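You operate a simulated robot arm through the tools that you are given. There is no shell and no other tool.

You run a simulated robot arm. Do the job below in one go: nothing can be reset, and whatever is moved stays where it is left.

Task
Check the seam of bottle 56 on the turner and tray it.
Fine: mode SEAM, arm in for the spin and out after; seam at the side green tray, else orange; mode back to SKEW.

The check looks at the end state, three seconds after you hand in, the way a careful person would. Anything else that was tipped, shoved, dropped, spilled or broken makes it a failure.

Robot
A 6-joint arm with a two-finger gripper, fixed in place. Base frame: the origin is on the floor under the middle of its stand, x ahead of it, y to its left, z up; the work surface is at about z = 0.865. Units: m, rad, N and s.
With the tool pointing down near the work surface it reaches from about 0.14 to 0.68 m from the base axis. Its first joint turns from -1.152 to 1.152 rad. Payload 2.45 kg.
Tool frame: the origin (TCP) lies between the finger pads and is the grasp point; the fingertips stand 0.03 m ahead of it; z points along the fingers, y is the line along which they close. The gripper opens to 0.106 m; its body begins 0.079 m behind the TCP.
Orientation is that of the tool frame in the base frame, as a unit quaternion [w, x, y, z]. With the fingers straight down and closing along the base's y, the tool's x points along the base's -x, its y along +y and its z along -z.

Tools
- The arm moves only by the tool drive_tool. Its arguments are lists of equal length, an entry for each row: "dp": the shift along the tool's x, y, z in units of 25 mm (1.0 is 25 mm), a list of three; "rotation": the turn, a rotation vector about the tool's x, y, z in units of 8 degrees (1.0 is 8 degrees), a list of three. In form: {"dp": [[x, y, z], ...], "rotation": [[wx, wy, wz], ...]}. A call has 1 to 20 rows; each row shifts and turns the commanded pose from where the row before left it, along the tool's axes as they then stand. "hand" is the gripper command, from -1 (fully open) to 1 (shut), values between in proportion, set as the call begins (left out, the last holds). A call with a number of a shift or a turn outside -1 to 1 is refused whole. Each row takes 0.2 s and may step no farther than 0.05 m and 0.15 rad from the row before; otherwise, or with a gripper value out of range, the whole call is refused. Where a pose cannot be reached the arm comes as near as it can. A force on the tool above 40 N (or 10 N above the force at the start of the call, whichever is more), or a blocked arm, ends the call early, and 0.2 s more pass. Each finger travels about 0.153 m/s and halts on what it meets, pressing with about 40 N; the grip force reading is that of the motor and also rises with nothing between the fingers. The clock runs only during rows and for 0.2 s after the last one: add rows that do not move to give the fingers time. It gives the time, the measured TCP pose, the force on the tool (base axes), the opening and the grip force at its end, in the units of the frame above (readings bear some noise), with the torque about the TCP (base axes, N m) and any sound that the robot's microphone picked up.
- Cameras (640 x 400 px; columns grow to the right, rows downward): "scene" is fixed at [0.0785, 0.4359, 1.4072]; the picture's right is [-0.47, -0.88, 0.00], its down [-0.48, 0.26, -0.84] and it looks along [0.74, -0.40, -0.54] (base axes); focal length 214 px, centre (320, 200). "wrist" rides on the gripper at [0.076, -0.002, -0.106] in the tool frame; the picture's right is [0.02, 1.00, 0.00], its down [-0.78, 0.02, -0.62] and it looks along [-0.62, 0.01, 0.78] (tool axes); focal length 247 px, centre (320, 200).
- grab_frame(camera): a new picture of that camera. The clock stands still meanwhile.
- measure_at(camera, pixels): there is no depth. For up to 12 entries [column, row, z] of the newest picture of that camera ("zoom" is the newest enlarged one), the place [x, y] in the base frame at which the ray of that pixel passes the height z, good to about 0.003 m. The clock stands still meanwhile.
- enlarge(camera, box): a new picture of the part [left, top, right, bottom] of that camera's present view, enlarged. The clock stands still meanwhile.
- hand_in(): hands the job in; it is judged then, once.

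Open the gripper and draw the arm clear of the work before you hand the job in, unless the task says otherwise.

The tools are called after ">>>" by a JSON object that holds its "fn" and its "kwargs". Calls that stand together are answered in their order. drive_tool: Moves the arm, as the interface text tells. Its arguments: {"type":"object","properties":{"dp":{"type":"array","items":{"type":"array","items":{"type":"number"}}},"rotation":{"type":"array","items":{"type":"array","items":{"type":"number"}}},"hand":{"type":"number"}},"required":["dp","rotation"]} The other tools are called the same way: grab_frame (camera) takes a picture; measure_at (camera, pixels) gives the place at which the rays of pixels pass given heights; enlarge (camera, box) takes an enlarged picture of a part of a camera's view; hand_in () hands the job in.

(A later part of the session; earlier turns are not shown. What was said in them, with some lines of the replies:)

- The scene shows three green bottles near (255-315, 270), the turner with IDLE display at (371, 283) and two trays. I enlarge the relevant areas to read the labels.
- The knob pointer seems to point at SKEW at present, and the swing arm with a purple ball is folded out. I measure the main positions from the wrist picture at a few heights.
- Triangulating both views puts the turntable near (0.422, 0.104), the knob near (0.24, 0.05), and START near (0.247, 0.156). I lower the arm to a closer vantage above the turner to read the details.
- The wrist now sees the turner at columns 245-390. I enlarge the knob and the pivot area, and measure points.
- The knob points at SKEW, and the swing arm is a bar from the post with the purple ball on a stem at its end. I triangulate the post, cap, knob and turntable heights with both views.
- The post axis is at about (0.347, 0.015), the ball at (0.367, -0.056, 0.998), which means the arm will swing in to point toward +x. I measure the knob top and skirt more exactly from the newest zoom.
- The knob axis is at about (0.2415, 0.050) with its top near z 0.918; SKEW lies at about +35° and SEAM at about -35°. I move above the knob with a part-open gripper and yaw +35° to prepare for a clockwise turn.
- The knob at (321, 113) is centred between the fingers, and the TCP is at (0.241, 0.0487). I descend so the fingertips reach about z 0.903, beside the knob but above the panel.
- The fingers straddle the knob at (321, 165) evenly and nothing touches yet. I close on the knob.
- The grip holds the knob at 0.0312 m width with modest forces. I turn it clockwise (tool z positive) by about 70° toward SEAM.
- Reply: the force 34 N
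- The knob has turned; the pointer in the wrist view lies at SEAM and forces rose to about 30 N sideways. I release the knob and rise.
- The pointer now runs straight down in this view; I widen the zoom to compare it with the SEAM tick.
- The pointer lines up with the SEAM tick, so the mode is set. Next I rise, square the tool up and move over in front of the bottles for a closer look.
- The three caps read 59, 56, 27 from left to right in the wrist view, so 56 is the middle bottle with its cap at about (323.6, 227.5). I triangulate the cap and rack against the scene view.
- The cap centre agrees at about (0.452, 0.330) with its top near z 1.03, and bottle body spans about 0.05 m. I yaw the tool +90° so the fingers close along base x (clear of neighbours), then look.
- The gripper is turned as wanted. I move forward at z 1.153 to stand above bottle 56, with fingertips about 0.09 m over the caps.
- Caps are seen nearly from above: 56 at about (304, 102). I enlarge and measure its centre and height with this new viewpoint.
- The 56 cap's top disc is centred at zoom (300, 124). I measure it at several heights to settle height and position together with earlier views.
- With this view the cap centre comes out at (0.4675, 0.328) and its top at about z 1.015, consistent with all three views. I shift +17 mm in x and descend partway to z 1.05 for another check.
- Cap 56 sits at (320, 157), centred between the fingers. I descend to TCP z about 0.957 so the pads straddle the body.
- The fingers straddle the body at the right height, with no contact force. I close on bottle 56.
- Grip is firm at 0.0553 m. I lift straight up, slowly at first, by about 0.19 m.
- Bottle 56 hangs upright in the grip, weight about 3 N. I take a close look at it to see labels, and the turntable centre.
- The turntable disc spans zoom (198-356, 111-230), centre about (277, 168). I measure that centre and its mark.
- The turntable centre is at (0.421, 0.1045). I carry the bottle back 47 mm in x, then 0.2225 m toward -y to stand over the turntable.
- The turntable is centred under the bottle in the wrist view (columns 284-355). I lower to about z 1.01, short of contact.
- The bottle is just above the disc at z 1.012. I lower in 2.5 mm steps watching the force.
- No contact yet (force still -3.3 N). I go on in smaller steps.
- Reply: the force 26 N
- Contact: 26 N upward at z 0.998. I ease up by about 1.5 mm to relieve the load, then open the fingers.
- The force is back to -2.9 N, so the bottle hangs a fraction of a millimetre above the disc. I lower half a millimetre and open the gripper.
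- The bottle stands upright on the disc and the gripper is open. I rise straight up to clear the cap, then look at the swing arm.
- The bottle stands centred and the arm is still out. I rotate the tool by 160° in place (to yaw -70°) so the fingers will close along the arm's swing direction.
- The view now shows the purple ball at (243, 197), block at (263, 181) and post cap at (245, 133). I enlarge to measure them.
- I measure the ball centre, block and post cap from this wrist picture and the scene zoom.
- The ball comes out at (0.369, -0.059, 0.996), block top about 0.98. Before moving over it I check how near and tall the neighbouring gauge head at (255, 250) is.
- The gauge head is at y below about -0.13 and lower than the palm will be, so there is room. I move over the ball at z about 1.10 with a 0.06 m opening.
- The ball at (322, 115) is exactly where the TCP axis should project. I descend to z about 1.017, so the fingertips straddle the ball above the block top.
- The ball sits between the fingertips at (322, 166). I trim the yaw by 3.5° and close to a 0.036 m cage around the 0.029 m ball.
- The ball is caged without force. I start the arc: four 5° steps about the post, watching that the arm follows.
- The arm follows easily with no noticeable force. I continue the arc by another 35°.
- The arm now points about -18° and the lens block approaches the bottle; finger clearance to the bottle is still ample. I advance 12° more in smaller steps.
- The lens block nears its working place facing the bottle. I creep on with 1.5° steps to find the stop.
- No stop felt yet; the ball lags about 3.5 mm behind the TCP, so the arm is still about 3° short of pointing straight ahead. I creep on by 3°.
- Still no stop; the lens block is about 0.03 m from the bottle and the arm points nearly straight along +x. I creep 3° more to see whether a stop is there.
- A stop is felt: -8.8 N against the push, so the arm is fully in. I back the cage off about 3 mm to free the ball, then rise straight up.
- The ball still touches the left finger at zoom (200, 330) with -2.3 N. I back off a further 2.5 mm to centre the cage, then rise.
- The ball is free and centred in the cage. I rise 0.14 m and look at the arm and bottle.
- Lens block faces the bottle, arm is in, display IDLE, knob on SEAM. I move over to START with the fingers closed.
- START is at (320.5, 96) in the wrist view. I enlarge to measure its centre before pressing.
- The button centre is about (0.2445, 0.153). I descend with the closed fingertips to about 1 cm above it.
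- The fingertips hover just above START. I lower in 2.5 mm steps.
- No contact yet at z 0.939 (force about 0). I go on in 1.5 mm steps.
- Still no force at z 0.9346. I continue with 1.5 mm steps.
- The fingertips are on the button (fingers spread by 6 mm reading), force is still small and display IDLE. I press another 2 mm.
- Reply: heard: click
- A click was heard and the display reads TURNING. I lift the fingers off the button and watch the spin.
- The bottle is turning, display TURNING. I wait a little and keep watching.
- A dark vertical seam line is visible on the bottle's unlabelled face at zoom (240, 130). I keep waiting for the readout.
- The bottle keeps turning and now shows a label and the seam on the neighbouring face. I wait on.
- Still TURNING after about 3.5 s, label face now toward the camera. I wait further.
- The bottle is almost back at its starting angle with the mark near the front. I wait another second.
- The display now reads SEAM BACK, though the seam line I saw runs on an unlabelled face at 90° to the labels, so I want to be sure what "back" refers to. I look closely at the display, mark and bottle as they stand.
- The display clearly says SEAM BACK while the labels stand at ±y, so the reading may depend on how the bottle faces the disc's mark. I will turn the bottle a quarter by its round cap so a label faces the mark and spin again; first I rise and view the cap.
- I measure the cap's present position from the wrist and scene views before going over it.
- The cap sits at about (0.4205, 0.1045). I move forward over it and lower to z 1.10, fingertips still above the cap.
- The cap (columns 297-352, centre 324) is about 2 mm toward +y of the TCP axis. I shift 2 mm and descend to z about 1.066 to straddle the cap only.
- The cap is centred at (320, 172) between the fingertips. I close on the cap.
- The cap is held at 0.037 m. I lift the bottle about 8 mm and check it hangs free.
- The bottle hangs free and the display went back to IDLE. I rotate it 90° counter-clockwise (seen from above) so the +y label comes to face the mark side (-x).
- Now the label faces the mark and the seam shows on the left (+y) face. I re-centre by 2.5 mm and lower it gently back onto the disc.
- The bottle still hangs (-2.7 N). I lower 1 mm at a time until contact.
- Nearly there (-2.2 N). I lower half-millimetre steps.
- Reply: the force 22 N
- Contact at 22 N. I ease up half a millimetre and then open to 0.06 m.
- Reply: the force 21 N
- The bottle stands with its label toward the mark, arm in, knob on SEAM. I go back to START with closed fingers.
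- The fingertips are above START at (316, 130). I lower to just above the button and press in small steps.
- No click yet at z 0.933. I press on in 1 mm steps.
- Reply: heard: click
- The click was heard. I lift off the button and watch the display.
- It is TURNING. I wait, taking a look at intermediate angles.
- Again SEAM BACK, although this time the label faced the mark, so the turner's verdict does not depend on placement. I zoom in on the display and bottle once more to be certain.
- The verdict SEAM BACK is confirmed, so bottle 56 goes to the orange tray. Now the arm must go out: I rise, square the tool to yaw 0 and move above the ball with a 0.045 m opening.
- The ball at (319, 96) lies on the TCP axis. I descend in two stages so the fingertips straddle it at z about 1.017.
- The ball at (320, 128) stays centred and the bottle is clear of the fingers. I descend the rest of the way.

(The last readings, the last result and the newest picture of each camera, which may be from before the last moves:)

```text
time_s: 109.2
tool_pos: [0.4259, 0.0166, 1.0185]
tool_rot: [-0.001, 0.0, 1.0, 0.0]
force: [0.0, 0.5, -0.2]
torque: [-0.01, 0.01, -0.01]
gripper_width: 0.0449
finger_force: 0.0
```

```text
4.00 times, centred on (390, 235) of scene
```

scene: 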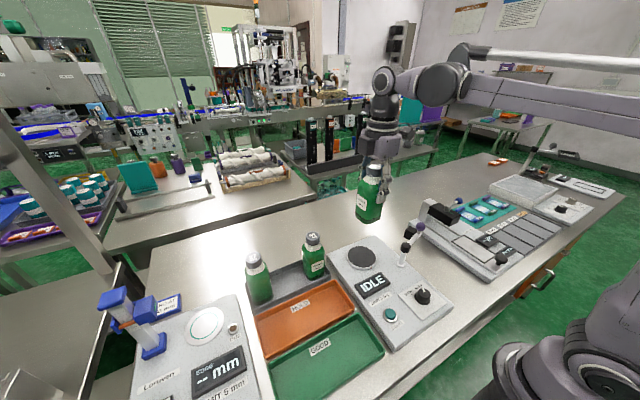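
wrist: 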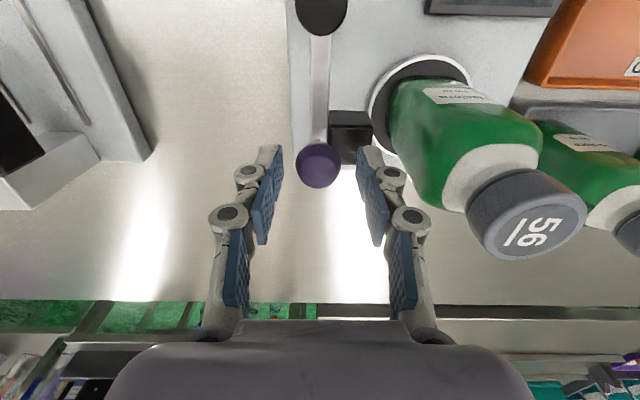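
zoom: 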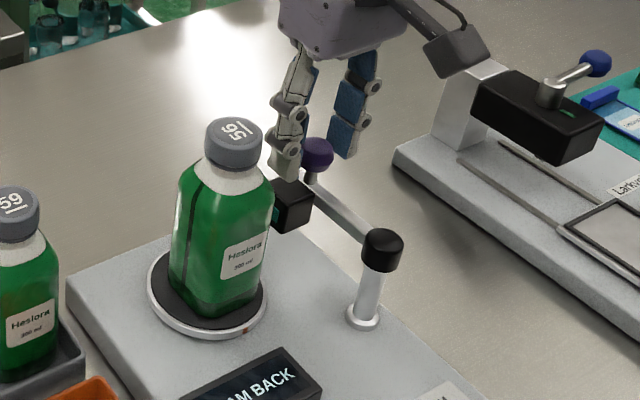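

The ball is between the fingers at (319, 165). I close to the 0.036 m cage and swing the arm outward by 30° first.

>>> {"fn": "drive_tool", "kwargs": {"dp": [[0, 0, 0], [0, 0, 0]], "rotation": [[0, 0, 0], [0, 0, 0]], "hand": 0.32}}

>>> {"fn": "drive_tool", "kwargs": {"dp": [[0.012, -0.272, 0], [0.012, -0.272, 0], [0.012, -0.272, 0], [0.012, -0.272, 0], [0.012, -0.272, 0], [0.012, -0.272, 0], [0, 0, 0]], "rotation": [[0, 0, 0.625], [0, 0, 0.625], [0, 0, 0.625], [0, 0, 0.625], [0, 0, 0.625], [0, 0, 0.625], [0, 0, 0]]}}

>>> {"fn": "grab_frame", "kwargs": {"camera": "wrist"}}

>>> {"fn": "enlarge", "kwargs": {"camera": "scene", "box": [340, 190, 468, 270]}}

```text
time_s: 109.8
tool_pos: [0.4253, 0.0161, 1.018]
tool_rot: [0.0, 0.0, 1.0, 0.0]
force: [-0.2, 0.5, 0.7]
torque: [0.06, -0.01, 0.0]
gripper_width: 0.0361
finger_force: 0.0
```

```text
time_s: 111.4
tool_pos: [0.4141, -0.0239, 1.0194]
tool_rot: [0.0, 0.26, 0.966, 0.0]
force: [0.6, 0.8, -0.2]
torque: [0.02, 0.02, -0.01]
gripper_width: 0.0362
finger_force: 0.2
```

```text
taken
```

wrist: 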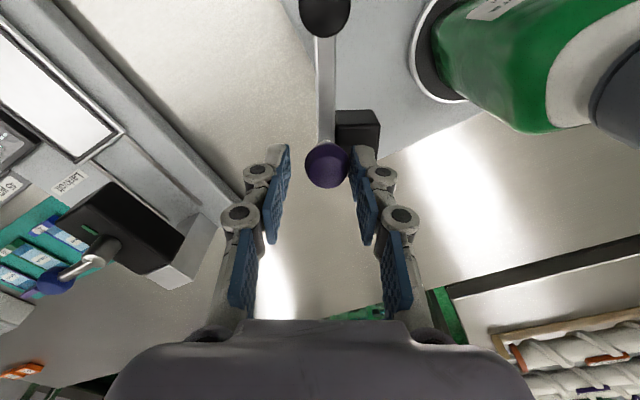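

```text
5.00 times, centred on (404, 230) of scene
```

zoom: 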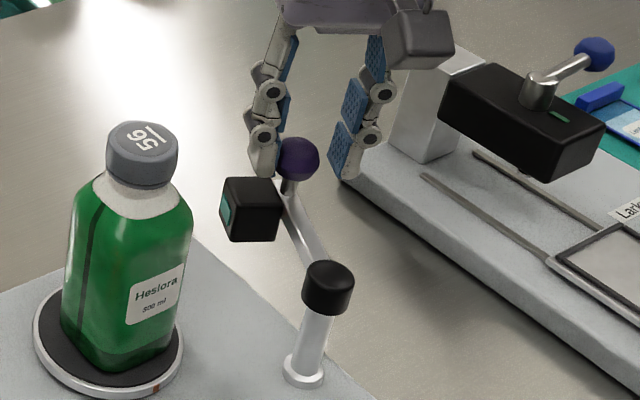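

The arm follows outward without force. I continue 35° more.

>>> {"fn": "drive_tool", "kwargs": {"dp": [[0.012, -0.272, 0], [0.012, -0.272, 0], [0.012, -0.272, 0], [0.012, -0.272, 0], [0.012, -0.272, 0], [0.012, -0.272, 0], [0.012, -0.272, 0], [0, 0, 0]], "rotation": [[0, 0, 0.625], [0, 0, 0.625], [0, 0, 0.625], [0, 0, 0.625], [0, 0, 0.625], [0, 0, 0.625], [0, 0, 0.625], [0, 0, 0]]}}

>>> {"fn": "grab_frame", "kwargs": {"camera": "wrist"}}

>>> {"fn": "enlarge", "kwargs": {"camera": "scene", "box": [340, 190, 468, 270]}}

```text
time_s: 113.2
tool_pos: [0.3795, -0.0545, 1.0187]
tool_rot: [0.001, 0.538, 0.843, 0.001]
force: [-0.6, -0.1, -0.4]
torque: [-0.03, -0.01, -0.01]
gripper_width: 0.0363
finger_force: 0.4
```

```text
taken
```

wrist: 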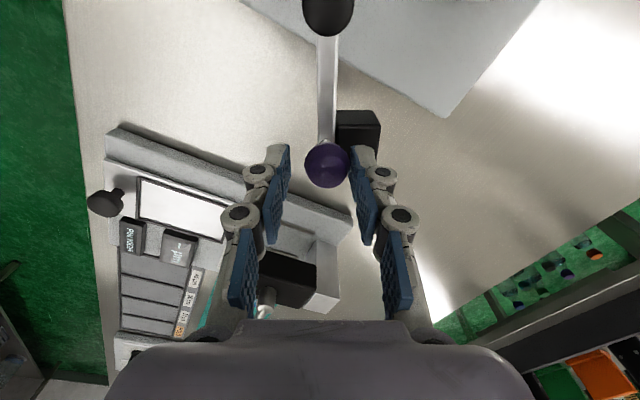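

```text
5.00 times, centred on (404, 230) of scene
```

zoom: 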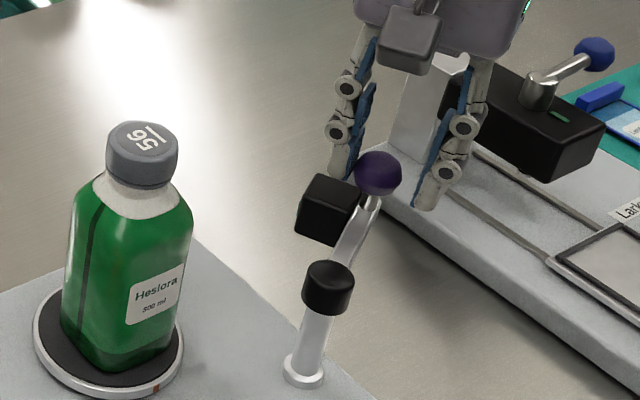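

At about -65° now. I advance with finer 2.5° steps toward the outer rest.

>>> {"fn": "drive_tool", "kwargs": {"dp": [[0.003, -0.136, 0], [0.003, -0.136, 0], [0.003, -0.136, 0], [0.003, -0.136, 0], [0, 0, 0]], "rotation": [[0, 0, 0.3125], [0, 0, 0.3125], [0, 0, 0.3125], [0, 0, 0.3125], [0, 0, 0]]}}

>>> {"fn": "grab_frame", "kwargs": {"camera": "wrist"}}

```text
time_s: 114.4
tool_pos: [0.3662, -0.06, 1.018]
tool_rot: [0.0, 0.609, 0.793, -0.001]
force: [-1.1, -0.4, 0.5]
torque: [0.02, -0.04, 0.0]
gripper_width: 0.0361
finger_force: 0.1
```

```text
taken
```

wrist: 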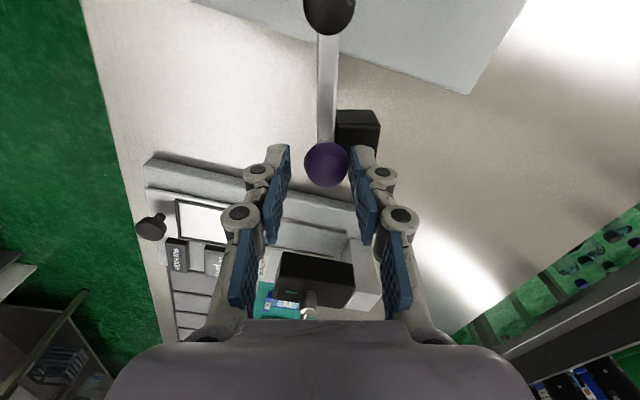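

Near the original place with no stop felt. I creep a few degrees further to find the outer stop.

>>> {"fn": "drive_tool", "kwargs": {"dp": [[0.001, -0.082, 0], [0.001, -0.082, 0], [0.001, -0.082, 0], [0, 0, 0]], "rotation": [[0, 0, 0.1875], [0, 0, 0.1875], [0, 0, 0.1875], [0, 0, 0]]}}

>>> {"fn": "enlarge", "kwargs": {"camera": "wrist", "box": [270, 0, 430, 200]}}

```text
time_s: 115.4
tool_pos: [0.3604, -0.0623, 1.0187]
tool_rot: [0.001, 0.64, 0.769, 0.001]
force: [11.4, 6.3, -1.3]
torque: [0.19, -0.24, 0.09]
gripper_width: 0.0439
finger_force: 6.1
```

```text
2.00 times, centred on (350, 100) of wrist
```

zoom: 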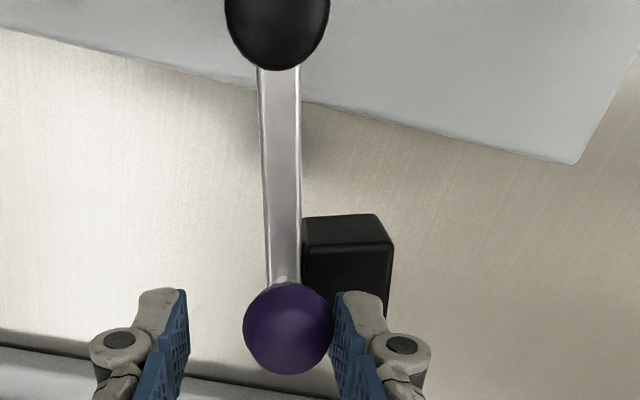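

The outer stop is reached (about 13 N). I back the cage off by 6 mm to free the ball and check.

>>> {"fn": "drive_tool", "kwargs": {"dp": [[0, 0.15, 0], [0, 0.12, 0], [0, 0, 0]], "rotation": [[0, 0, 0], [0, 0, 0], [0, 0, 0]]}}

>>> {"fn": "enlarge", "kwargs": {"camera": "wrist", "box": [270, 0, 430, 200]}}

```text
time_s: 116.2
tool_pos: [0.367, -0.0606, 1.0176]
tool_rot: [-0.001, 0.639, 0.769, -0.001]
force: [1.1, -0.4, -0.1]
torque: [0.03, -0.02, 0.02]
gripper_width: 0.0361
finger_force: 0.0
```

```text
2.00 times, centred on (350, 100) of wrist
```

zoom: 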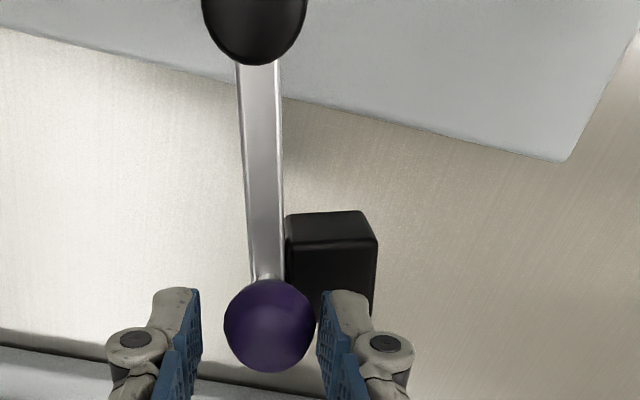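

The ball is near the right finger still; I shift 2 mm more to centre it, then rise straight up.

>>> {"fn": "drive_tool", "kwargs": {"dp": [[0, 0.09, 0], [0, 0, 0], [0, 0, -0.3], [0, 0, -0.6], [0, 0, -0.8], [0, 0, -0.9], [0, 0, -0.9], [0, 0, -0.9], [0, 0, -0.9], [0, 0, 0]], "rotation": [[0, 0, 0], [0, 0, 0], [0, 0, 0], [0, 0, 0], [0, 0, 0], [0, 0, 0], [0, 0, 0], [0, 0, 0], [0, 0, 0], [0, 0, 0]]}}

>>> {"fn": "grab_frame", "kwargs": {"camera": "scene"}}

>>> {"fn": "enlarge", "kwargs": {"camera": "scene", "box": [330, 205, 450, 305]}}

```text
time_s: 118.4
tool_pos: [0.3682, -0.0591, 1.1503]
tool_rot: [0.0, 0.639, 0.769, 0.0]
force: [0.3, -0.6, 0.3]
torque: [-0.02, 0.04, 0.0]
gripper_width: 0.0363
finger_force: 0.1
```

```text
taken
```

scene: 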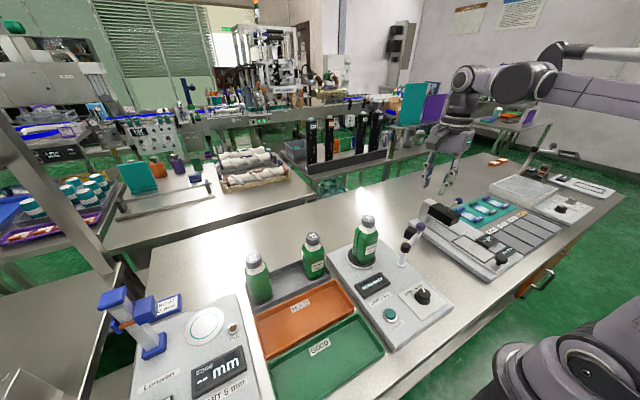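

```text
4.00 times, centred on (390, 255) of scene
```

zoom: 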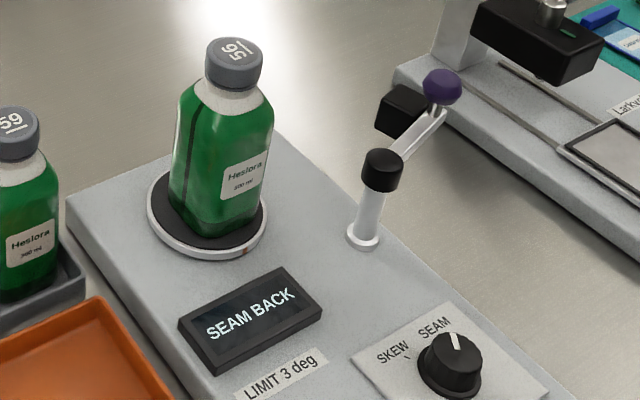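

The arm is back out against its rest, exactly as at the start, and the verdict is still shown. Now I turn the tool to yaw 0, open fully and move over the bottle.

>>> {"fn": "drive_tool", "kwargs": {"dp": [[0, 0, 0], [0, 0, 0], [0, 0, 0], [0, 0, 0], [0, 0, 0], [0, 0, 0], [0, 0, 0], [0, 0, 0], [0, 0, 0], [0, 0, 0], [0, 0, 0], [0, 0, 0]], "rotation": [[0, 0, -0.9], [0, 0, -0.9], [0, 0, -0.9], [0, 0, -0.9], [0, 0, -0.9], [0, 0, -0.9], [0, 0, -0.9], [0, 0, -0.9], [0, 0, -0.9], [0, 0, -0.9], [0, 0, -0.93], [0, 0, 0]]}}

>>> {"fn": "drive_tool", "kwargs": {"dp": [[-0.3, 0.93, 0], [-0.3, 0.93, 0], [-0.3, 0.93, 0], [-0.3, 0.93, 0], [-0.3, 0.93, 0], [-0.3, 0.93, 0], [-0.3, 0.95, 0], [0, 0, 0]], "rotation": [[0, 0, 0], [0, 0, 0], [0, 0, 0], [0, 0, 0], [0, 0, 0], [0, 0, 0], [0, 0, 0], [0, 0, 0]], "hand": -1}}

>>> {"fn": "grab_frame", "kwargs": {"camera": "wrist"}}

>>> {"fn": "enlarge", "kwargs": {"camera": "scene", "box": [330, 185, 440, 285]}}

```text
time_s: 121.0
tool_pos: [0.37, -0.0587, 1.1497]
tool_rot: [0.0, -0.001, 1.0, 0.0]
force: [0.7, -0.5, 0.1]
torque: [0.01, -0.02, 0.03]
gripper_width: 0.036
finger_force: 0.1
```

```text
time_s: 122.8
tool_pos: [0.4222, 0.1022, 1.1508]
tool_rot: [0.0, 0.0, 1.0, 0.0]
force: [-0.3, 0.6, 0.0]
torque: [-0.05, 0.01, -0.02]
gripper_width: 0.1059
finger_force: 0.0
```

```text
taken
```

wrist: 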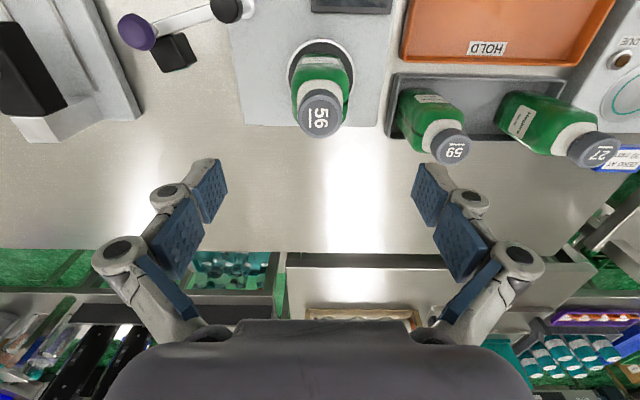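

```text
4.00 times, centred on (385, 235) of scene
```

zoom: 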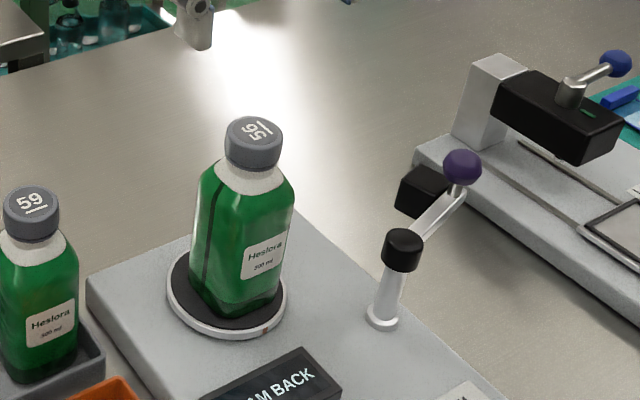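

The cap at (320, 117) is centred. I descend to z about 0.999, the height used before, with the fingers along y.

>>> {"fn": "drive_tool", "kwargs": {"dp": [[0.08, 0, 0.8], [0, 0, 0.9], [0, 0, 0.9], [0, 0, 0.9], [0, 0, 0.9], [0, 0, 0.8], [0, 0, 0.6], [0, 0, 0.28], [0, 0, 0]], "rotation": [[0, 0, 0], [0, 0, 0], [0, 0, 0], [0, 0, 0], [0, 0, 0], [0, 0, 0], [0, 0, 0], [0, 0, 0], [0, 0, 0]]}}

>>> {"fn": "grab_frame", "kwargs": {"camera": "wrist"}}

>>> {"fn": "enlarge", "kwargs": {"camera": "scene", "box": [330, 185, 440, 285]}}

```text
time_s: 124.8
tool_pos: [0.4201, 0.1041, 0.9995]
tool_rot: [0.0, 0.0, 1.0, -0.001]
force: [0.1, -0.2, -0.4]
torque: [0.01, -0.02, -0.01]
gripper_width: 0.1059
finger_force: 0.1
```

```text
taken
```

wrist: 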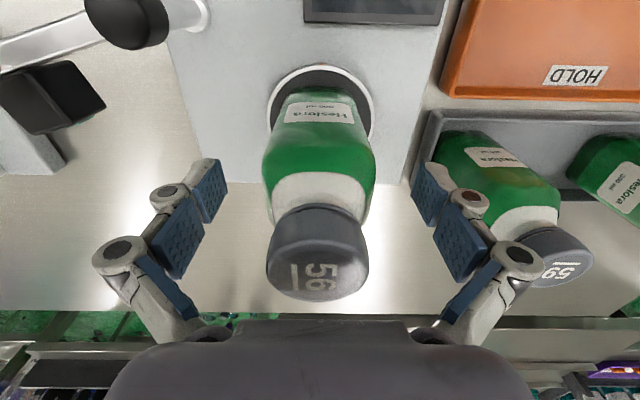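

```text
4.00 times, centred on (385, 235) of scene
```

zoom: 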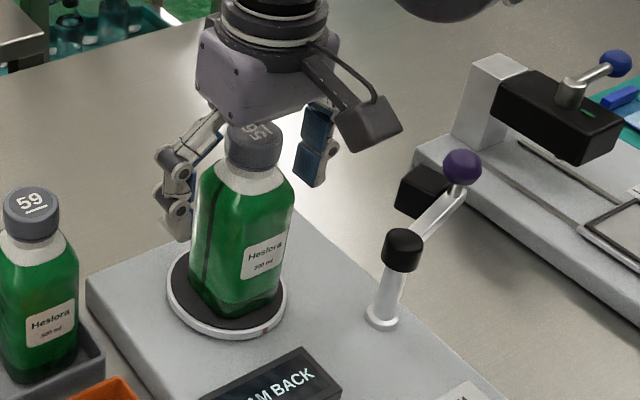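

The bottle is centred between the fingers and nothing else is near. I close on the body.

>>> {"fn": "drive_tool", "kwargs": {"dp": [[0, 0, 0], [0, 0, 0], [0, 0, 0], [0, 0, 0]], "rotation": [[0, 0, 0], [0, 0, 0], [0, 0, 0], [0, 0, 0]], "hand": 1}}

>>> {"fn": "drive_tool", "kwargs": {"dp": [[0, 0, -0.2], [0, 0, -0.4], [0, 0, -0.6], [0, 0, -0.8], [0, 0, -0.8], [0, 0, -0.8], [0, 0, -0.8], [0, 0, -0.4], [0, 0, 0]], "rotation": [[0, 0, 0], [0, 0, 0], [0, 0, 0], [0, 0, 0], [0, 0, 0], [0, 0, 0], [0, 0, 0], [0, 0, 0], [0, 0, 0]]}}

>>> {"fn": "grab_frame", "kwargs": {"camera": "scene"}}

>>> {"fn": "grab_frame", "kwargs": {"camera": "wrist"}}

```text
time_s: 125.8
tool_pos: [0.4206, 0.1035, 1.0002]
tool_rot: [0.0, 0.001, 1.0, -0.001]
force: [0.7, -6.3, 24.1]
torque: [-0.32, 0.08, -0.02]
gripper_width: 0.0553
finger_force: 40.3
```

```text
time_s: 127.8
tool_pos: [0.4192, 0.1055, 1.1196]
tool_rot: [0.0, 0.0, 1.0, 0.0]
force: [0.8, -0.2, -3.1]
torque: [0.0, -0.02, 0.0]
gripper_width: 0.0551
finger_force: 39.7
```

```text
taken
```

scene: 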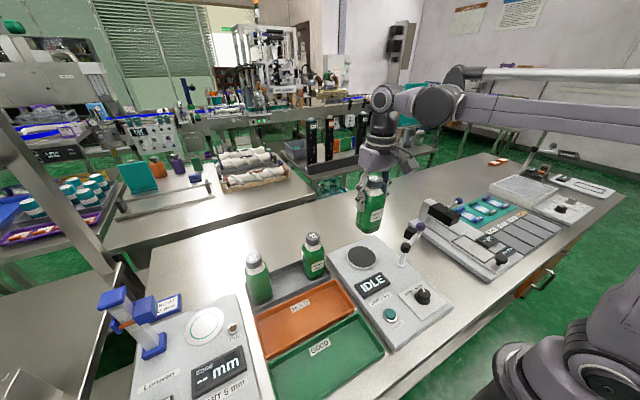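

```text
taken
```

wrist: 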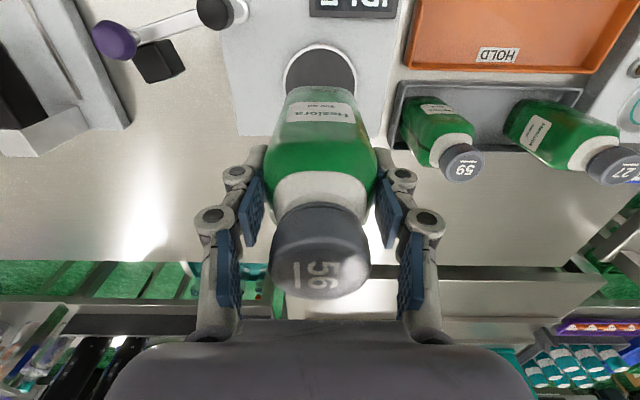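

The bottle is lifted cleanly. I now measure the orange tray's inside edges from the scene view.

>>> {"fn": "enlarge", "kwargs": {"camera": "scene", "box": [240, 260, 368, 370]}}

>>> {"fn": "enlarge", "kwargs": {"camera": "scene", "box": [240, 265, 368, 345]}}

```text
3.64 times, centred on (304, 315) of scene
```

zoom: 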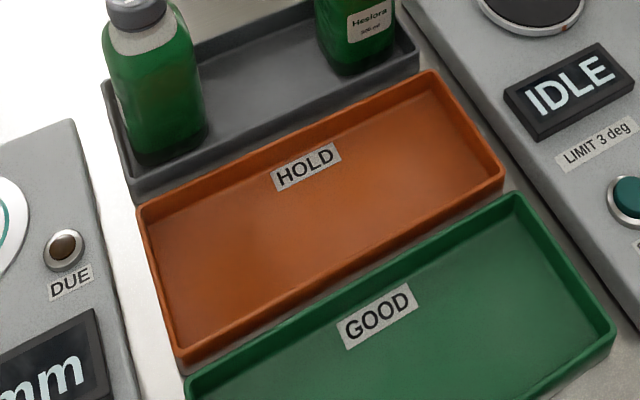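

```text
5.00 times, centred on (304, 305) of scene
```

zoom: 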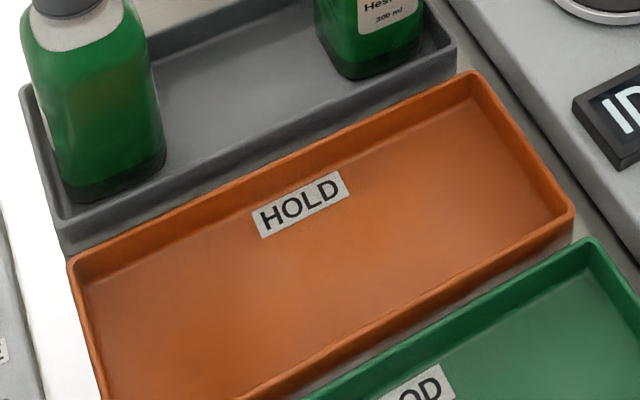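

I measure the tray's rim corners and floor middle.

>>> {"fn": "measure_at", "kwargs": {"camera": "scene", "pixels": [[254.5, 317.7, 0.885], [334.2, 280.7, 0.885], [354.3, 309.5, 0.885], [265.5, 358.4, 0.885], [304, 318, 0.868], [300, 303, 0.868], [332, 287, 0.868], [347, 309, 0.868], [270, 352, 0.868]]}}

```text
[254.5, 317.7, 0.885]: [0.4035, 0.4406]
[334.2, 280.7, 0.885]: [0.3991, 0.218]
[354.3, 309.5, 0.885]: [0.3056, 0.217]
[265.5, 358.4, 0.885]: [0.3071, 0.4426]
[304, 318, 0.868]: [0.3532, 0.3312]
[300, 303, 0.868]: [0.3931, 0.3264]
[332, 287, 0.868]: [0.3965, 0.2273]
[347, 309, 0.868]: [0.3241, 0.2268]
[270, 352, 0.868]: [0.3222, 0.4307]
```

The orange tray spans x 0.306-0.401, y 0.217-0.442. I carry the bottle back 67 mm in x and then 0.22 m in +y to stand over the tray's middle.

>>> {"fn": "drive_tool", "kwargs": {"dp": [[0.4, 0, 0], [0.8, 0, 0], [0.8, 0, 0], [0.7, 0, 0], [0, 0.4, 0], [0, 0.8, 0], [0, 0.8, 0], [0, 0.8, 0], [0, 0.8, 0], [0, 0.8, 0], [0, 0.8, 0], [0, 0.8, 0], [0, 0.8, 0], [0, 0.8, 0], [0, 0.8, 0], [0, 0.4, 0], [0, 0, 0]], "rotation": [[0, 0, 0], [0, 0, 0], [0, 0, 0], [0, 0, 0], [0, 0, 0], [0, 0, 0], [0, 0, 0], [0, 0, 0], [0, 0, 0], [0, 0, 0], [0, 0, 0], [0, 0, 0], [0, 0, 0], [0, 0, 0], [0, 0, 0], [0, 0, 0], [0, 0, 0]]}}

>>> {"fn": "grab_frame", "kwargs": {"camera": "wrist"}}

>>> {"fn": "grab_frame", "kwargs": {"camera": "scene"}}

```text
time_s: 131.4
tool_pos: [0.3535, 0.3245, 1.1198]
tool_rot: [0.0, 0.0, 1.0, 0.0]
force: [-0.4, 0.3, -3.5]
torque: [-0.02, 0.01, 0.03]
gripper_width: 0.0553
finger_force: 39.9
```

```text
taken
```

wrist: 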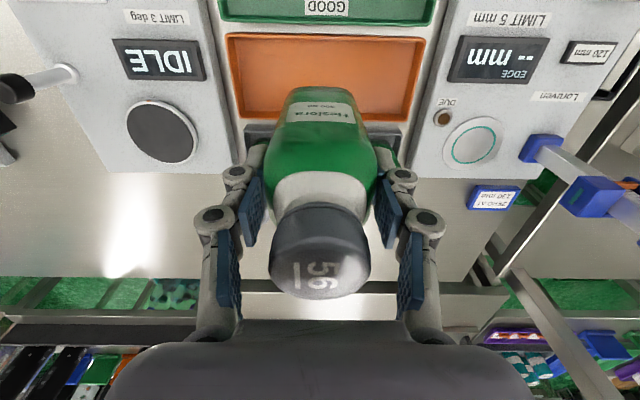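

```text
taken
```

scene: 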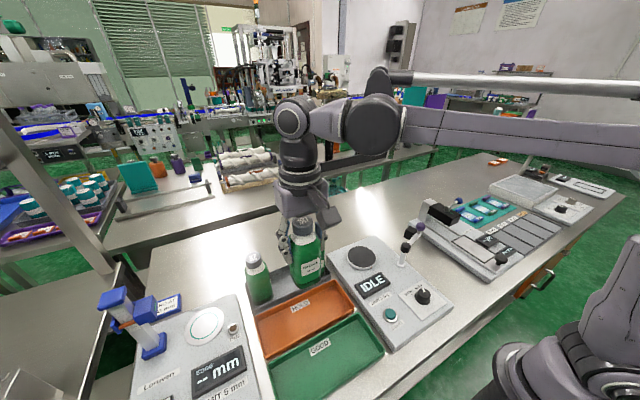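

The bottle is over the tray's middle. I lower to about z 0.972, about 1 cm short of the floor.

>>> {"fn": "drive_tool", "kwargs": {"dp": [[0, 0, 0.6], [0, 0, 0.8], [0, 0, 0.8], [0, 0, 0.8], [0, 0, 0.8], [0, 0, 0.8], [0, 0, 0.7], [0, 0, 0.4], [0, 0, 0.2], [0, 0, 0]], "rotation": [[0, 0, 0], [0, 0, 0], [0, 0, 0], [0, 0, 0], [0, 0, 0], [0, 0, 0], [0, 0, 0], [0, 0, 0], [0, 0, 0], [0, 0, 0]]}}

>>> {"fn": "enlarge", "kwargs": {"camera": "scene", "box": [230, 200, 370, 340]}}

>>> {"fn": "grab_frame", "kwargs": {"camera": "wrist"}}

```text
time_s: 133.6
tool_pos: [0.354, 0.3241, 0.9716]
tool_rot: [0.0, 0.0, 1.0, 0.0]
force: [0.1, 0.4, -3.7]
torque: [0.0, 0.01, 0.0]
gripper_width: 0.0551
finger_force: 39.8
```

```text
2.86 times, centred on (300, 270) of scene
```

zoom: 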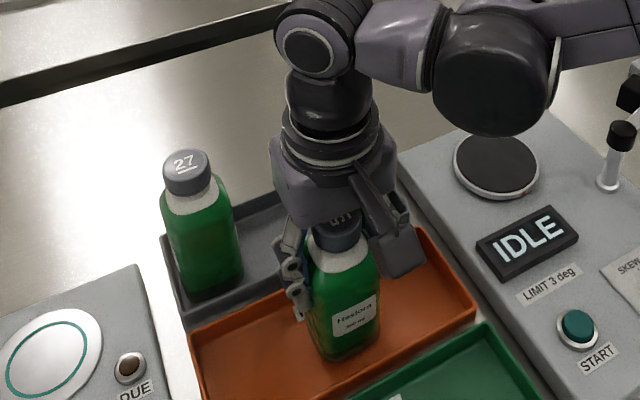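

```text
taken
```

wrist: 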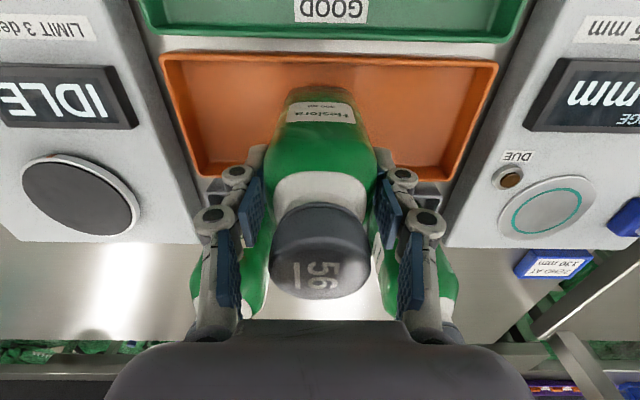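

The bottle bottom is within the tray walls. I lower in 2 mm steps until contact.

>>> {"fn": "drive_tool", "kwargs": {"dp": [[0, 0, 0.08], [0, 0, 0.08], [0, 0, 0.08], [0, 0, 0]], "rotation": [[0, 0, 0], [0, 0, 0], [0, 0, 0], [0, 0, 0]]}}

```text
time_s: 134.6
tool_pos: [0.3525, 0.323, 0.9659]
tool_rot: [0.0, 0.0, 1.0, 0.0]
force: [0.1, -1.0, -2.5]
torque: [-0.03, 0.02, 0.0]
gripper_width: 0.0551
finger_force: 40.3
```

No contact yet at z 0.966. I continue in 1 mm steps.

>>> {"fn": "drive_tool", "kwargs": {"dp": [[0, 0, 0.05], [0, 0, 0.05], [0, 0, 0]], "rotation": [[0, 0, 0], [0, 0, 0], [0, 0, 0]]}}

```text
time_s: 135.4
tool_pos: [0.3516, 0.3249, 0.9629]
tool_rot: [0.0, 0.0, 1.0, 0.0]
force: [0.0, -0.1, -3.4]
torque: [0.02, 0.02, -0.01]
gripper_width: 0.0552
finger_force: 40.1
```

Still hanging (-3.4 N). I continue in 1 mm steps.

>>> {"fn": "drive_tool", "kwargs": {"dp": [[0, 0, 0.04], [0, 0, 0.04], [0, 0, 0]], "rotation": [[0, 0, 0], [0, 0, 0], [0, 0, 0]]}}

```text
time_s: 136.2
tool_pos: [0.353, 0.324, 0.9621]
tool_rot: [0.0, 0.001, 1.0, 0.0]
force: [-1.2, 2.7, 25.2]
torque: [0.07, 0.04, -0.02]
gripper_width: 0.0555
finger_force: 40.1
```

Contact with the tray floor: 25 N. I ease up about 1 mm and then open the fingers.

>>> {"fn": "drive_tool", "kwargs": {"dp": [[0, 0, -0.04], [0, 0, 0]], "rotation": [[0, 0, 0], [0, 0, 0]]}}

```text
time_s: 136.8
tool_pos: [0.3526, 0.3237, 0.9619]
tool_rot: [0.0, 0.0, 1.0, 0.001]
force: [-1.6, 3.1, 9.2]
torque: [0.17, 0.18, -0.01]
gripper_width: 0.0549
finger_force: 39.6
```

The load is down to 9 N. I open the fingers fully.

>>> {"fn": "drive_tool", "kwargs": {"dp": [[0, 0, 0], [0, 0, 0], [0, 0, 0], [0, 0, 0]], "rotation": [[0, 0, 0], [0, 0, 0], [0, 0, 0], [0, 0, 0]], "hand": -1}}

>>> {"fn": "grab_frame", "kwargs": {"camera": "wrist"}}

>>> {"fn": "enlarge", "kwargs": {"camera": "scene", "box": [230, 200, 370, 340]}}

```text
time_s: 137.8
tool_pos: [0.3533, 0.3232, 0.962]
tool_rot: [0.0, 0.0, 1.0, 0.0]
force: [0.7, -1.0, 0.2]
torque: [0.03, 0.01, 0.02]
gripper_width: 0.1059
finger_force: 0.0
```

```text
taken
```

wrist: 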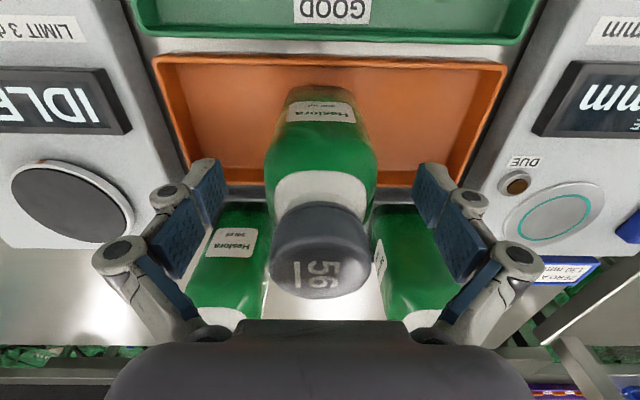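

```text
2.86 times, centred on (300, 270) of scene
```

zoom: 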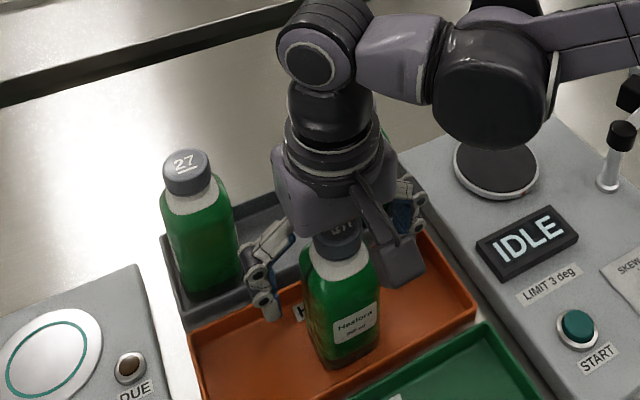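

The bottle stands free in the orange tray. I rise straight up and look over the scene.

>>> {"fn": "drive_tool", "kwargs": {"dp": [[0, 0, -0.4], [0, 0, -0.7], [0, 0, -0.9], [0, 0, -0.9], [0, 0, -0.9], [0, 0, -0.9], [0, 0, -0.9], [0, 0, -0.9], [0, 0, -0.9], [0, 0, 0]], "rotation": [[0, 0, 0], [0, 0, 0], [0, 0, 0], [0, 0, 0], [0, 0, 0], [0, 0, 0], [0, 0, 0], [0, 0, 0], [0, 0, 0], [0, 0, 0]]}}

>>> {"fn": "grab_frame", "kwargs": {"camera": "scene"}}

>>> {"fn": "grab_frame", "kwargs": {"camera": "wrist"}}

```text
time_s: 140.0
tool_pos: [0.3532, 0.3255, 1.1489]
tool_rot: [0.0, 0.0, 1.0, 0.0]
force: [0.7, 0.6, -0.9]
torque: [0.02, 0.03, -0.02]
gripper_width: 0.1059
finger_force: 0.1
```

```text
taken
```

scene: 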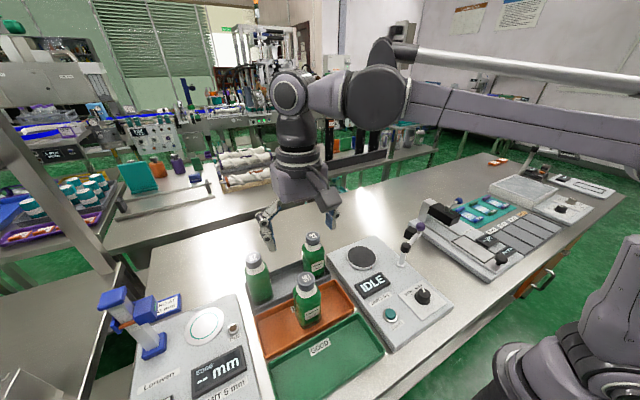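

```text
taken
```

wrist: 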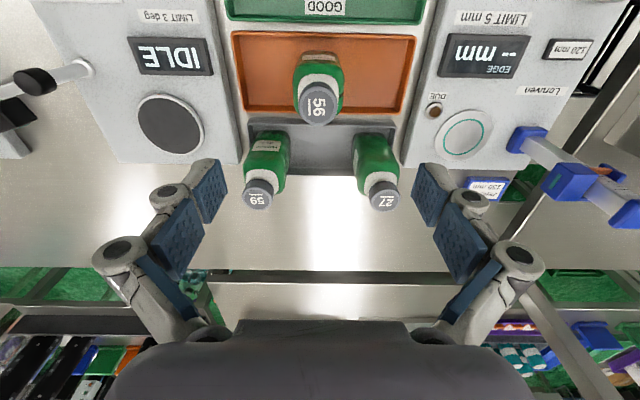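

Bottle 56 stands upright in the HOLD tray, with 59 and 27 untouched in the rack. Now I go to the knob, with a yaw of -35° and a part-open gripper, to turn it back to SKEW.

>>> {"fn": "drive_tool", "kwargs": {"dp": [[0.376, -0.918, 0], [0.376, -0.918, 0], [0.376, -0.918, 0], [0.376, -0.918, 0], [0.376, -0.918, 0], [0.376, -0.918, 0], [0.376, -0.918, 0], [0.376, -0.918, 0], [0.376, -0.918, 0], [0.376, -0.918, 0], [0.376, -0.918, 0], [0.376, -0.918, 0], [0, 0, 0.79], [0, 0, 0.79], [0, 0, 0.79], [0, 0, 0.79], [0, 0, 0.79], [0, 0, 0]], "rotation": [[0, 0, 0], [0, 0, 0], [0, 0, 0], [0, 0, 0], [0, 0, 0], [0, 0, 0], [0, 0, 0], [0, 0, 0], [0, 0, 0], [0, 0, 0], [0, 0, 0], [0, 0, 0], [0, 0, 0.875], [0, 0, 0.875], [0, 0, 0.875], [0, 0, 0.875], [0, 0, 0.875], [0, 0, 0]], "hand": -0.2}}

>>> {"fn": "grab_frame", "kwargs": {"camera": "wrist"}}

>>> {"fn": "enlarge", "kwargs": {"camera": "wrist", "box": [260, 50, 388, 130]}}

```text
time_s: 143.8
tool_pos: [0.2397, 0.0472, 1.0466]
tool_rot: [0.001, 0.302, 0.953, 0.0]
force: [0.2, -0.1, -0.6]
torque: [0.04, 0.02, -0.01]
gripper_width: 0.0638
finger_force: 0.0
```

```text
taken
```

wrist: 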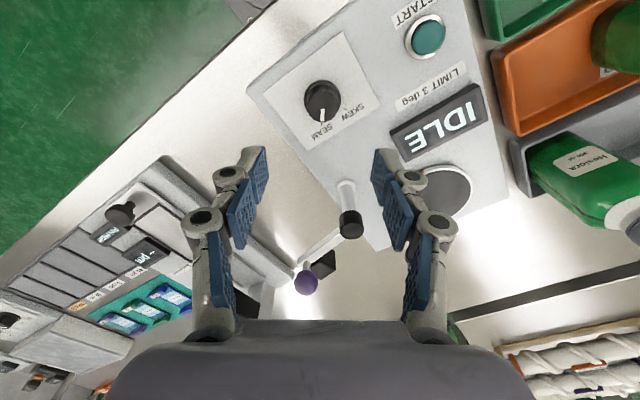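

```text
5.00 times, centred on (324, 90) of wrist
```

zoom: 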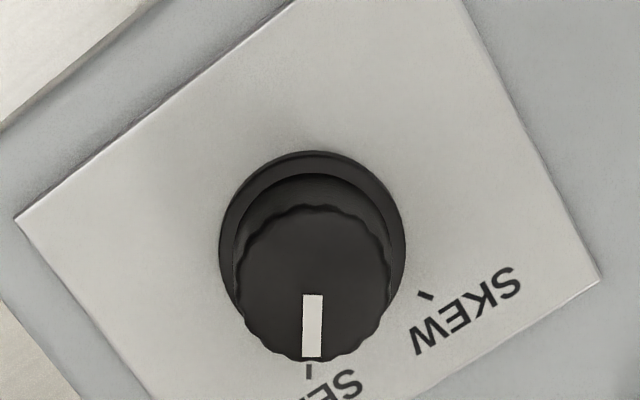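

The knob top at (323, 106.6) is about 2 mm to the +y tool side of the axis. I correct by that and descend to z about 0.932.

>>> {"fn": "drive_tool", "kwargs": {"dp": [[0.02, 0.09, 0.8], [0, 0, 0.8], [0, 0, 0.8], [0, 0, 0.8], [0, 0, 0.8], [0, 0, 0.4], [0, 0, 0.16], [0, 0, 0]], "rotation": [[0, 0, 0], [0, 0, 0], [0, 0, 0], [0, 0, 0], [0, 0, 0], [0, 0, 0], [0, 0, 0], [0, 0, 0]]}}

>>> {"fn": "grab_frame", "kwargs": {"camera": "wrist"}}

```text
time_s: 145.6
tool_pos: [0.2428, 0.0505, 0.9342]
tool_rot: [0.001, 0.301, 0.954, 0.0]
force: [-0.4, -0.3, 0.6]
torque: [0.03, 0.02, -0.01]
gripper_width: 0.0639
finger_force: 0.0
```

```text
taken
```

wrist: 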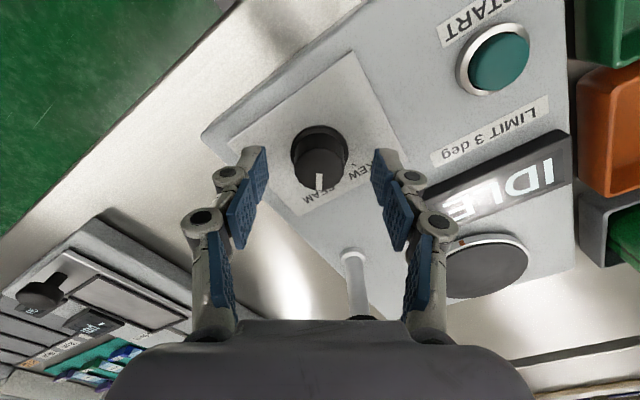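

The knob sits centred at (320, 158) between the fingers. I close on it.

>>> {"fn": "drive_tool", "kwargs": {"dp": [[0, 0, 0], [0, 0, 0], [0, 0, 0]], "rotation": [[0, 0, 0], [0, 0, 0], [0, 0, 0]], "hand": 1}}

```text
time_s: 146.4
tool_pos: [0.2415, 0.0499, 0.9345]
tool_rot: [0.0, 0.301, 0.954, 0.0]
force: [-2.9, -3.4, 6.2]
torque: [-0.03, 0.22, 0.02]
gripper_width: 0.0312
finger_force: 44.9
```

The knob is held (0.0312 m). I turn it 70° counter-clockwise back to SKEW.

>>> {"fn": "drive_tool", "kwargs": {"dp": [[0, 0, 0], [0, 0, 0], [0, 0, 0], [0, 0, 0], [0, 0, 0], [0, 0, 0], [0, 0, 0], [0, 0, 0], [0, 0, 0], [0, 0, 0], [0, 0, 0], [0, 0, 0]], "rotation": [[0, 0, -0.8], [0, 0, -0.8], [0, 0, -0.8], [0, 0, -0.8], [0, 0, -0.8], [0, 0, -0.8], [0, 0, -0.8], [0, 0, -0.8], [0, 0, -0.8], [0, 0, -0.8], [0, 0, -0.75], [0, 0, 0]]}}

>>> {"fn": "grab_frame", "kwargs": {"camera": "wrist"}}

```text
time_s: 149.0
tool_pos: [0.2409, 0.051, 0.934]
tool_rot: [0.0, -0.301, 0.954, -0.002]
force: [-1.9, -17.0, 30.9]
torque: [-0.47, 0.01, -0.07]
gripper_width: 0.0314
finger_force: 45.0
```

```text
taken
```

wrist: 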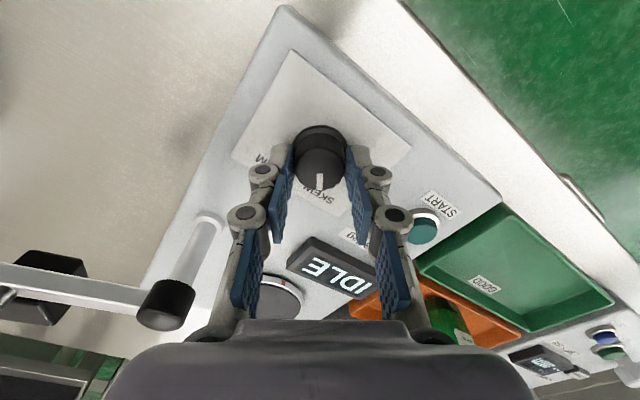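

The pointer now lies at SKEW as at the start. I release the knob and rise.

>>> {"fn": "drive_tool", "kwargs": {"dp": [[0, 0, 0], [0, 0, 0], [0, 0, 0]], "rotation": [[0, 0, 0], [0, 0, 0], [0, 0, 0]], "hand": -0.2}}

>>> {"fn": "drive_tool", "kwargs": {"dp": [[0, 0, -0.5], [0, 0, -0.8], [0, 0, -0.9], [0, 0, -0.9], [0, 0, -0.9], [0, 0, -0.9], [0, 0, 0]], "rotation": [[0, 0, 0], [0, 0, 0], [0, 0, 0], [0, 0, 0], [0, 0, 0], [0, 0, 0], [0, 0, 0]]}}

>>> {"fn": "enlarge", "kwargs": {"camera": "wrist", "box": [260, 60, 388, 140]}}

>>> {"fn": "enlarge", "kwargs": {"camera": "scene", "box": [376, 270, 456, 330]}}

```text
time_s: 149.8
tool_pos: [0.2418, 0.0519, 0.9351]
tool_rot: [0.0, -0.3, 0.954, 0.001]
force: [-0.4, 0.5, -0.5]
torque: [-0.04, -0.01, 0.0]
gripper_width: 0.0634
finger_force: 0.0
```

```text
time_s: 151.4
tool_pos: [0.2415, 0.0531, 1.0569]
tool_rot: [0.0, -0.3, 0.954, 0.0]
force: [-0.1, 0.6, -1.0]
torque: [0.02, 0.03, -0.02]
gripper_width: 0.0636
finger_force: 0.0
```

```text
5.00 times, centred on (324, 100) of wrist
```

zoom: 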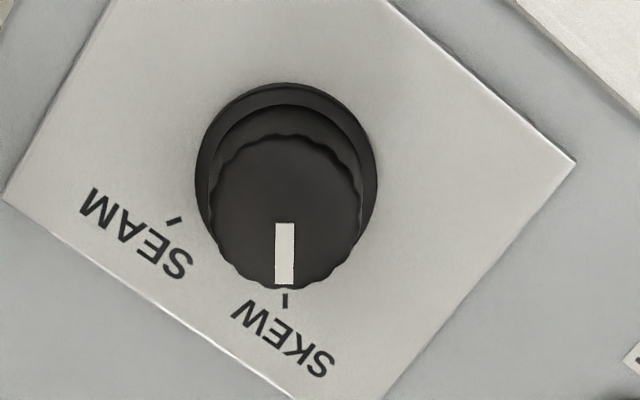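

```text
6.67 times, centred on (416, 300) of scene
```

zoom: 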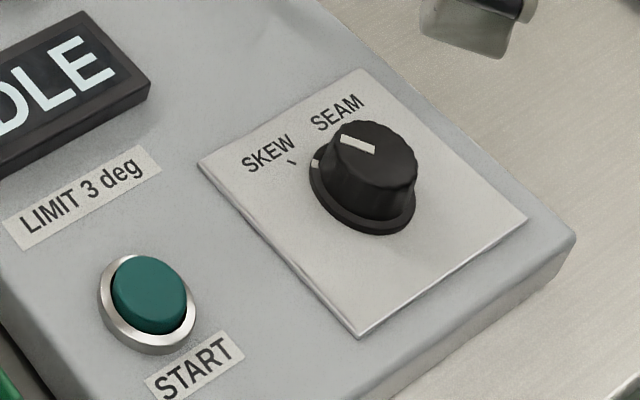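

The pointer is exactly on the SKEW tick, as at the start. I open the gripper and draw the arm up and clear, squaring the tool.

>>> {"fn": "drive_tool", "kwargs": {"dp": [[0, 0, -0.9], [0, 0, -0.9], [0, 0, -0.9], [0, 0, -0.9], [0, 0, -0.9], [0, 0, -0.9], [0, 0, -0.9], [0, 0, -0.9], [0, 0, -0.9], [0, 0, -0.9], [0, 0, 0], [0, 0, 0]], "rotation": [[0, 0, 0.55], [0, 0, 0.55], [0, 0, 0.55], [0, 0, 0.55], [0, 0, 0.55], [0, 0, 0.55], [0, 0, 0.55], [0, 0, 0.51], [0, 0, 0], [0, 0, 0], [0, 0, 0], [0, 0, 0]], "hand": -1}}

>>> {"fn": "grab_frame", "kwargs": {"camera": "scene"}}

>>> {"fn": "grab_frame", "kwargs": {"camera": "wrist"}}

>>> {"fn": "enlarge", "kwargs": {"camera": "scene", "box": [230, 210, 450, 350]}}

```text
time_s: 154.0
tool_pos: [0.2408, 0.0506, 1.2802]
tool_rot: [0.0, -0.001, 1.0, 0.0]
force: [-0.2, 0.3, -0.6]
torque: [-0.01, -0.01, 0.02]
gripper_width: 0.106
finger_force: 0.0
```

```text
taken
```

scene: 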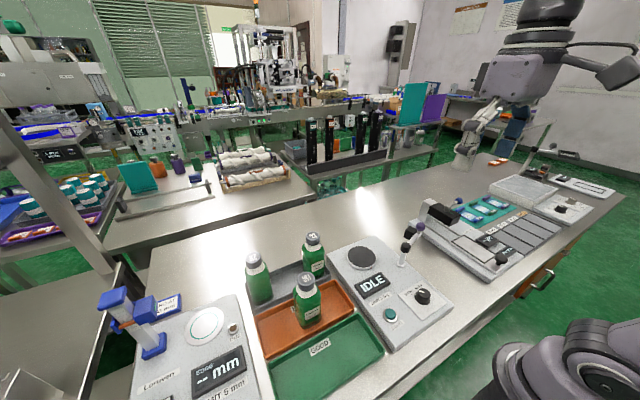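

```text
taken
```

wrist: 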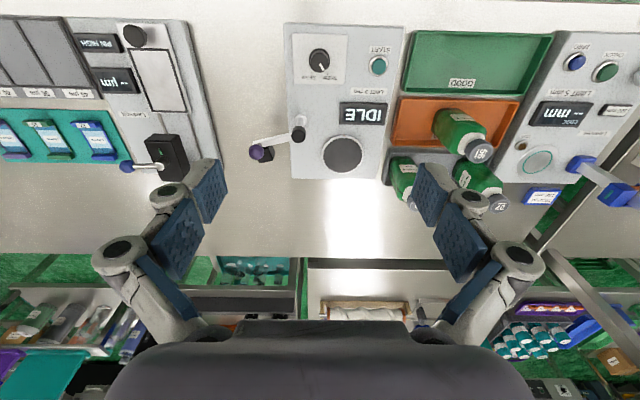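

```text
2.86 times, centred on (340, 280) of scene
```

zoom: 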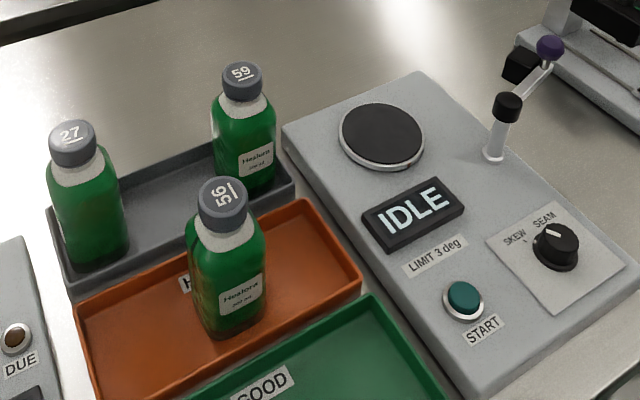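

Everything is in its place: bottle 56 (SEAM BACK) stands upright in the orange HOLD tray, 59 and 27 are untouched, the swing arm is out, the knob is on SKEW, the display reads IDLE, and the arm is open and clear. I hand the job in.

>>> {"fn": "hand_in", "kwargs": {}}

```text
The job is handed in.
```

Bottle 56 is in the orange HOLD tray: the turner read SEAM BACK, so the seam is not at the side.

I spun it twice. The first reading was SEAM BACK, but the visible seam line runs on an unlabelled face between the two labels. To rule out placement, I turned the bottle a quarter so a label faced the disc's mark and spun it again; it read SEAM BACK again. I went by the turner's reading, not by where the line appears.

- **Turner:** the swing arm was in for both spins and is back out against its rest. The mode knob is back on SKEW and the display reads IDLE.
- **Rest of the bench:** bottles 59 and 27 are still standing in the rack, and I saw nothing knocked over or moved. The gripper is open and the robot arm is clear.
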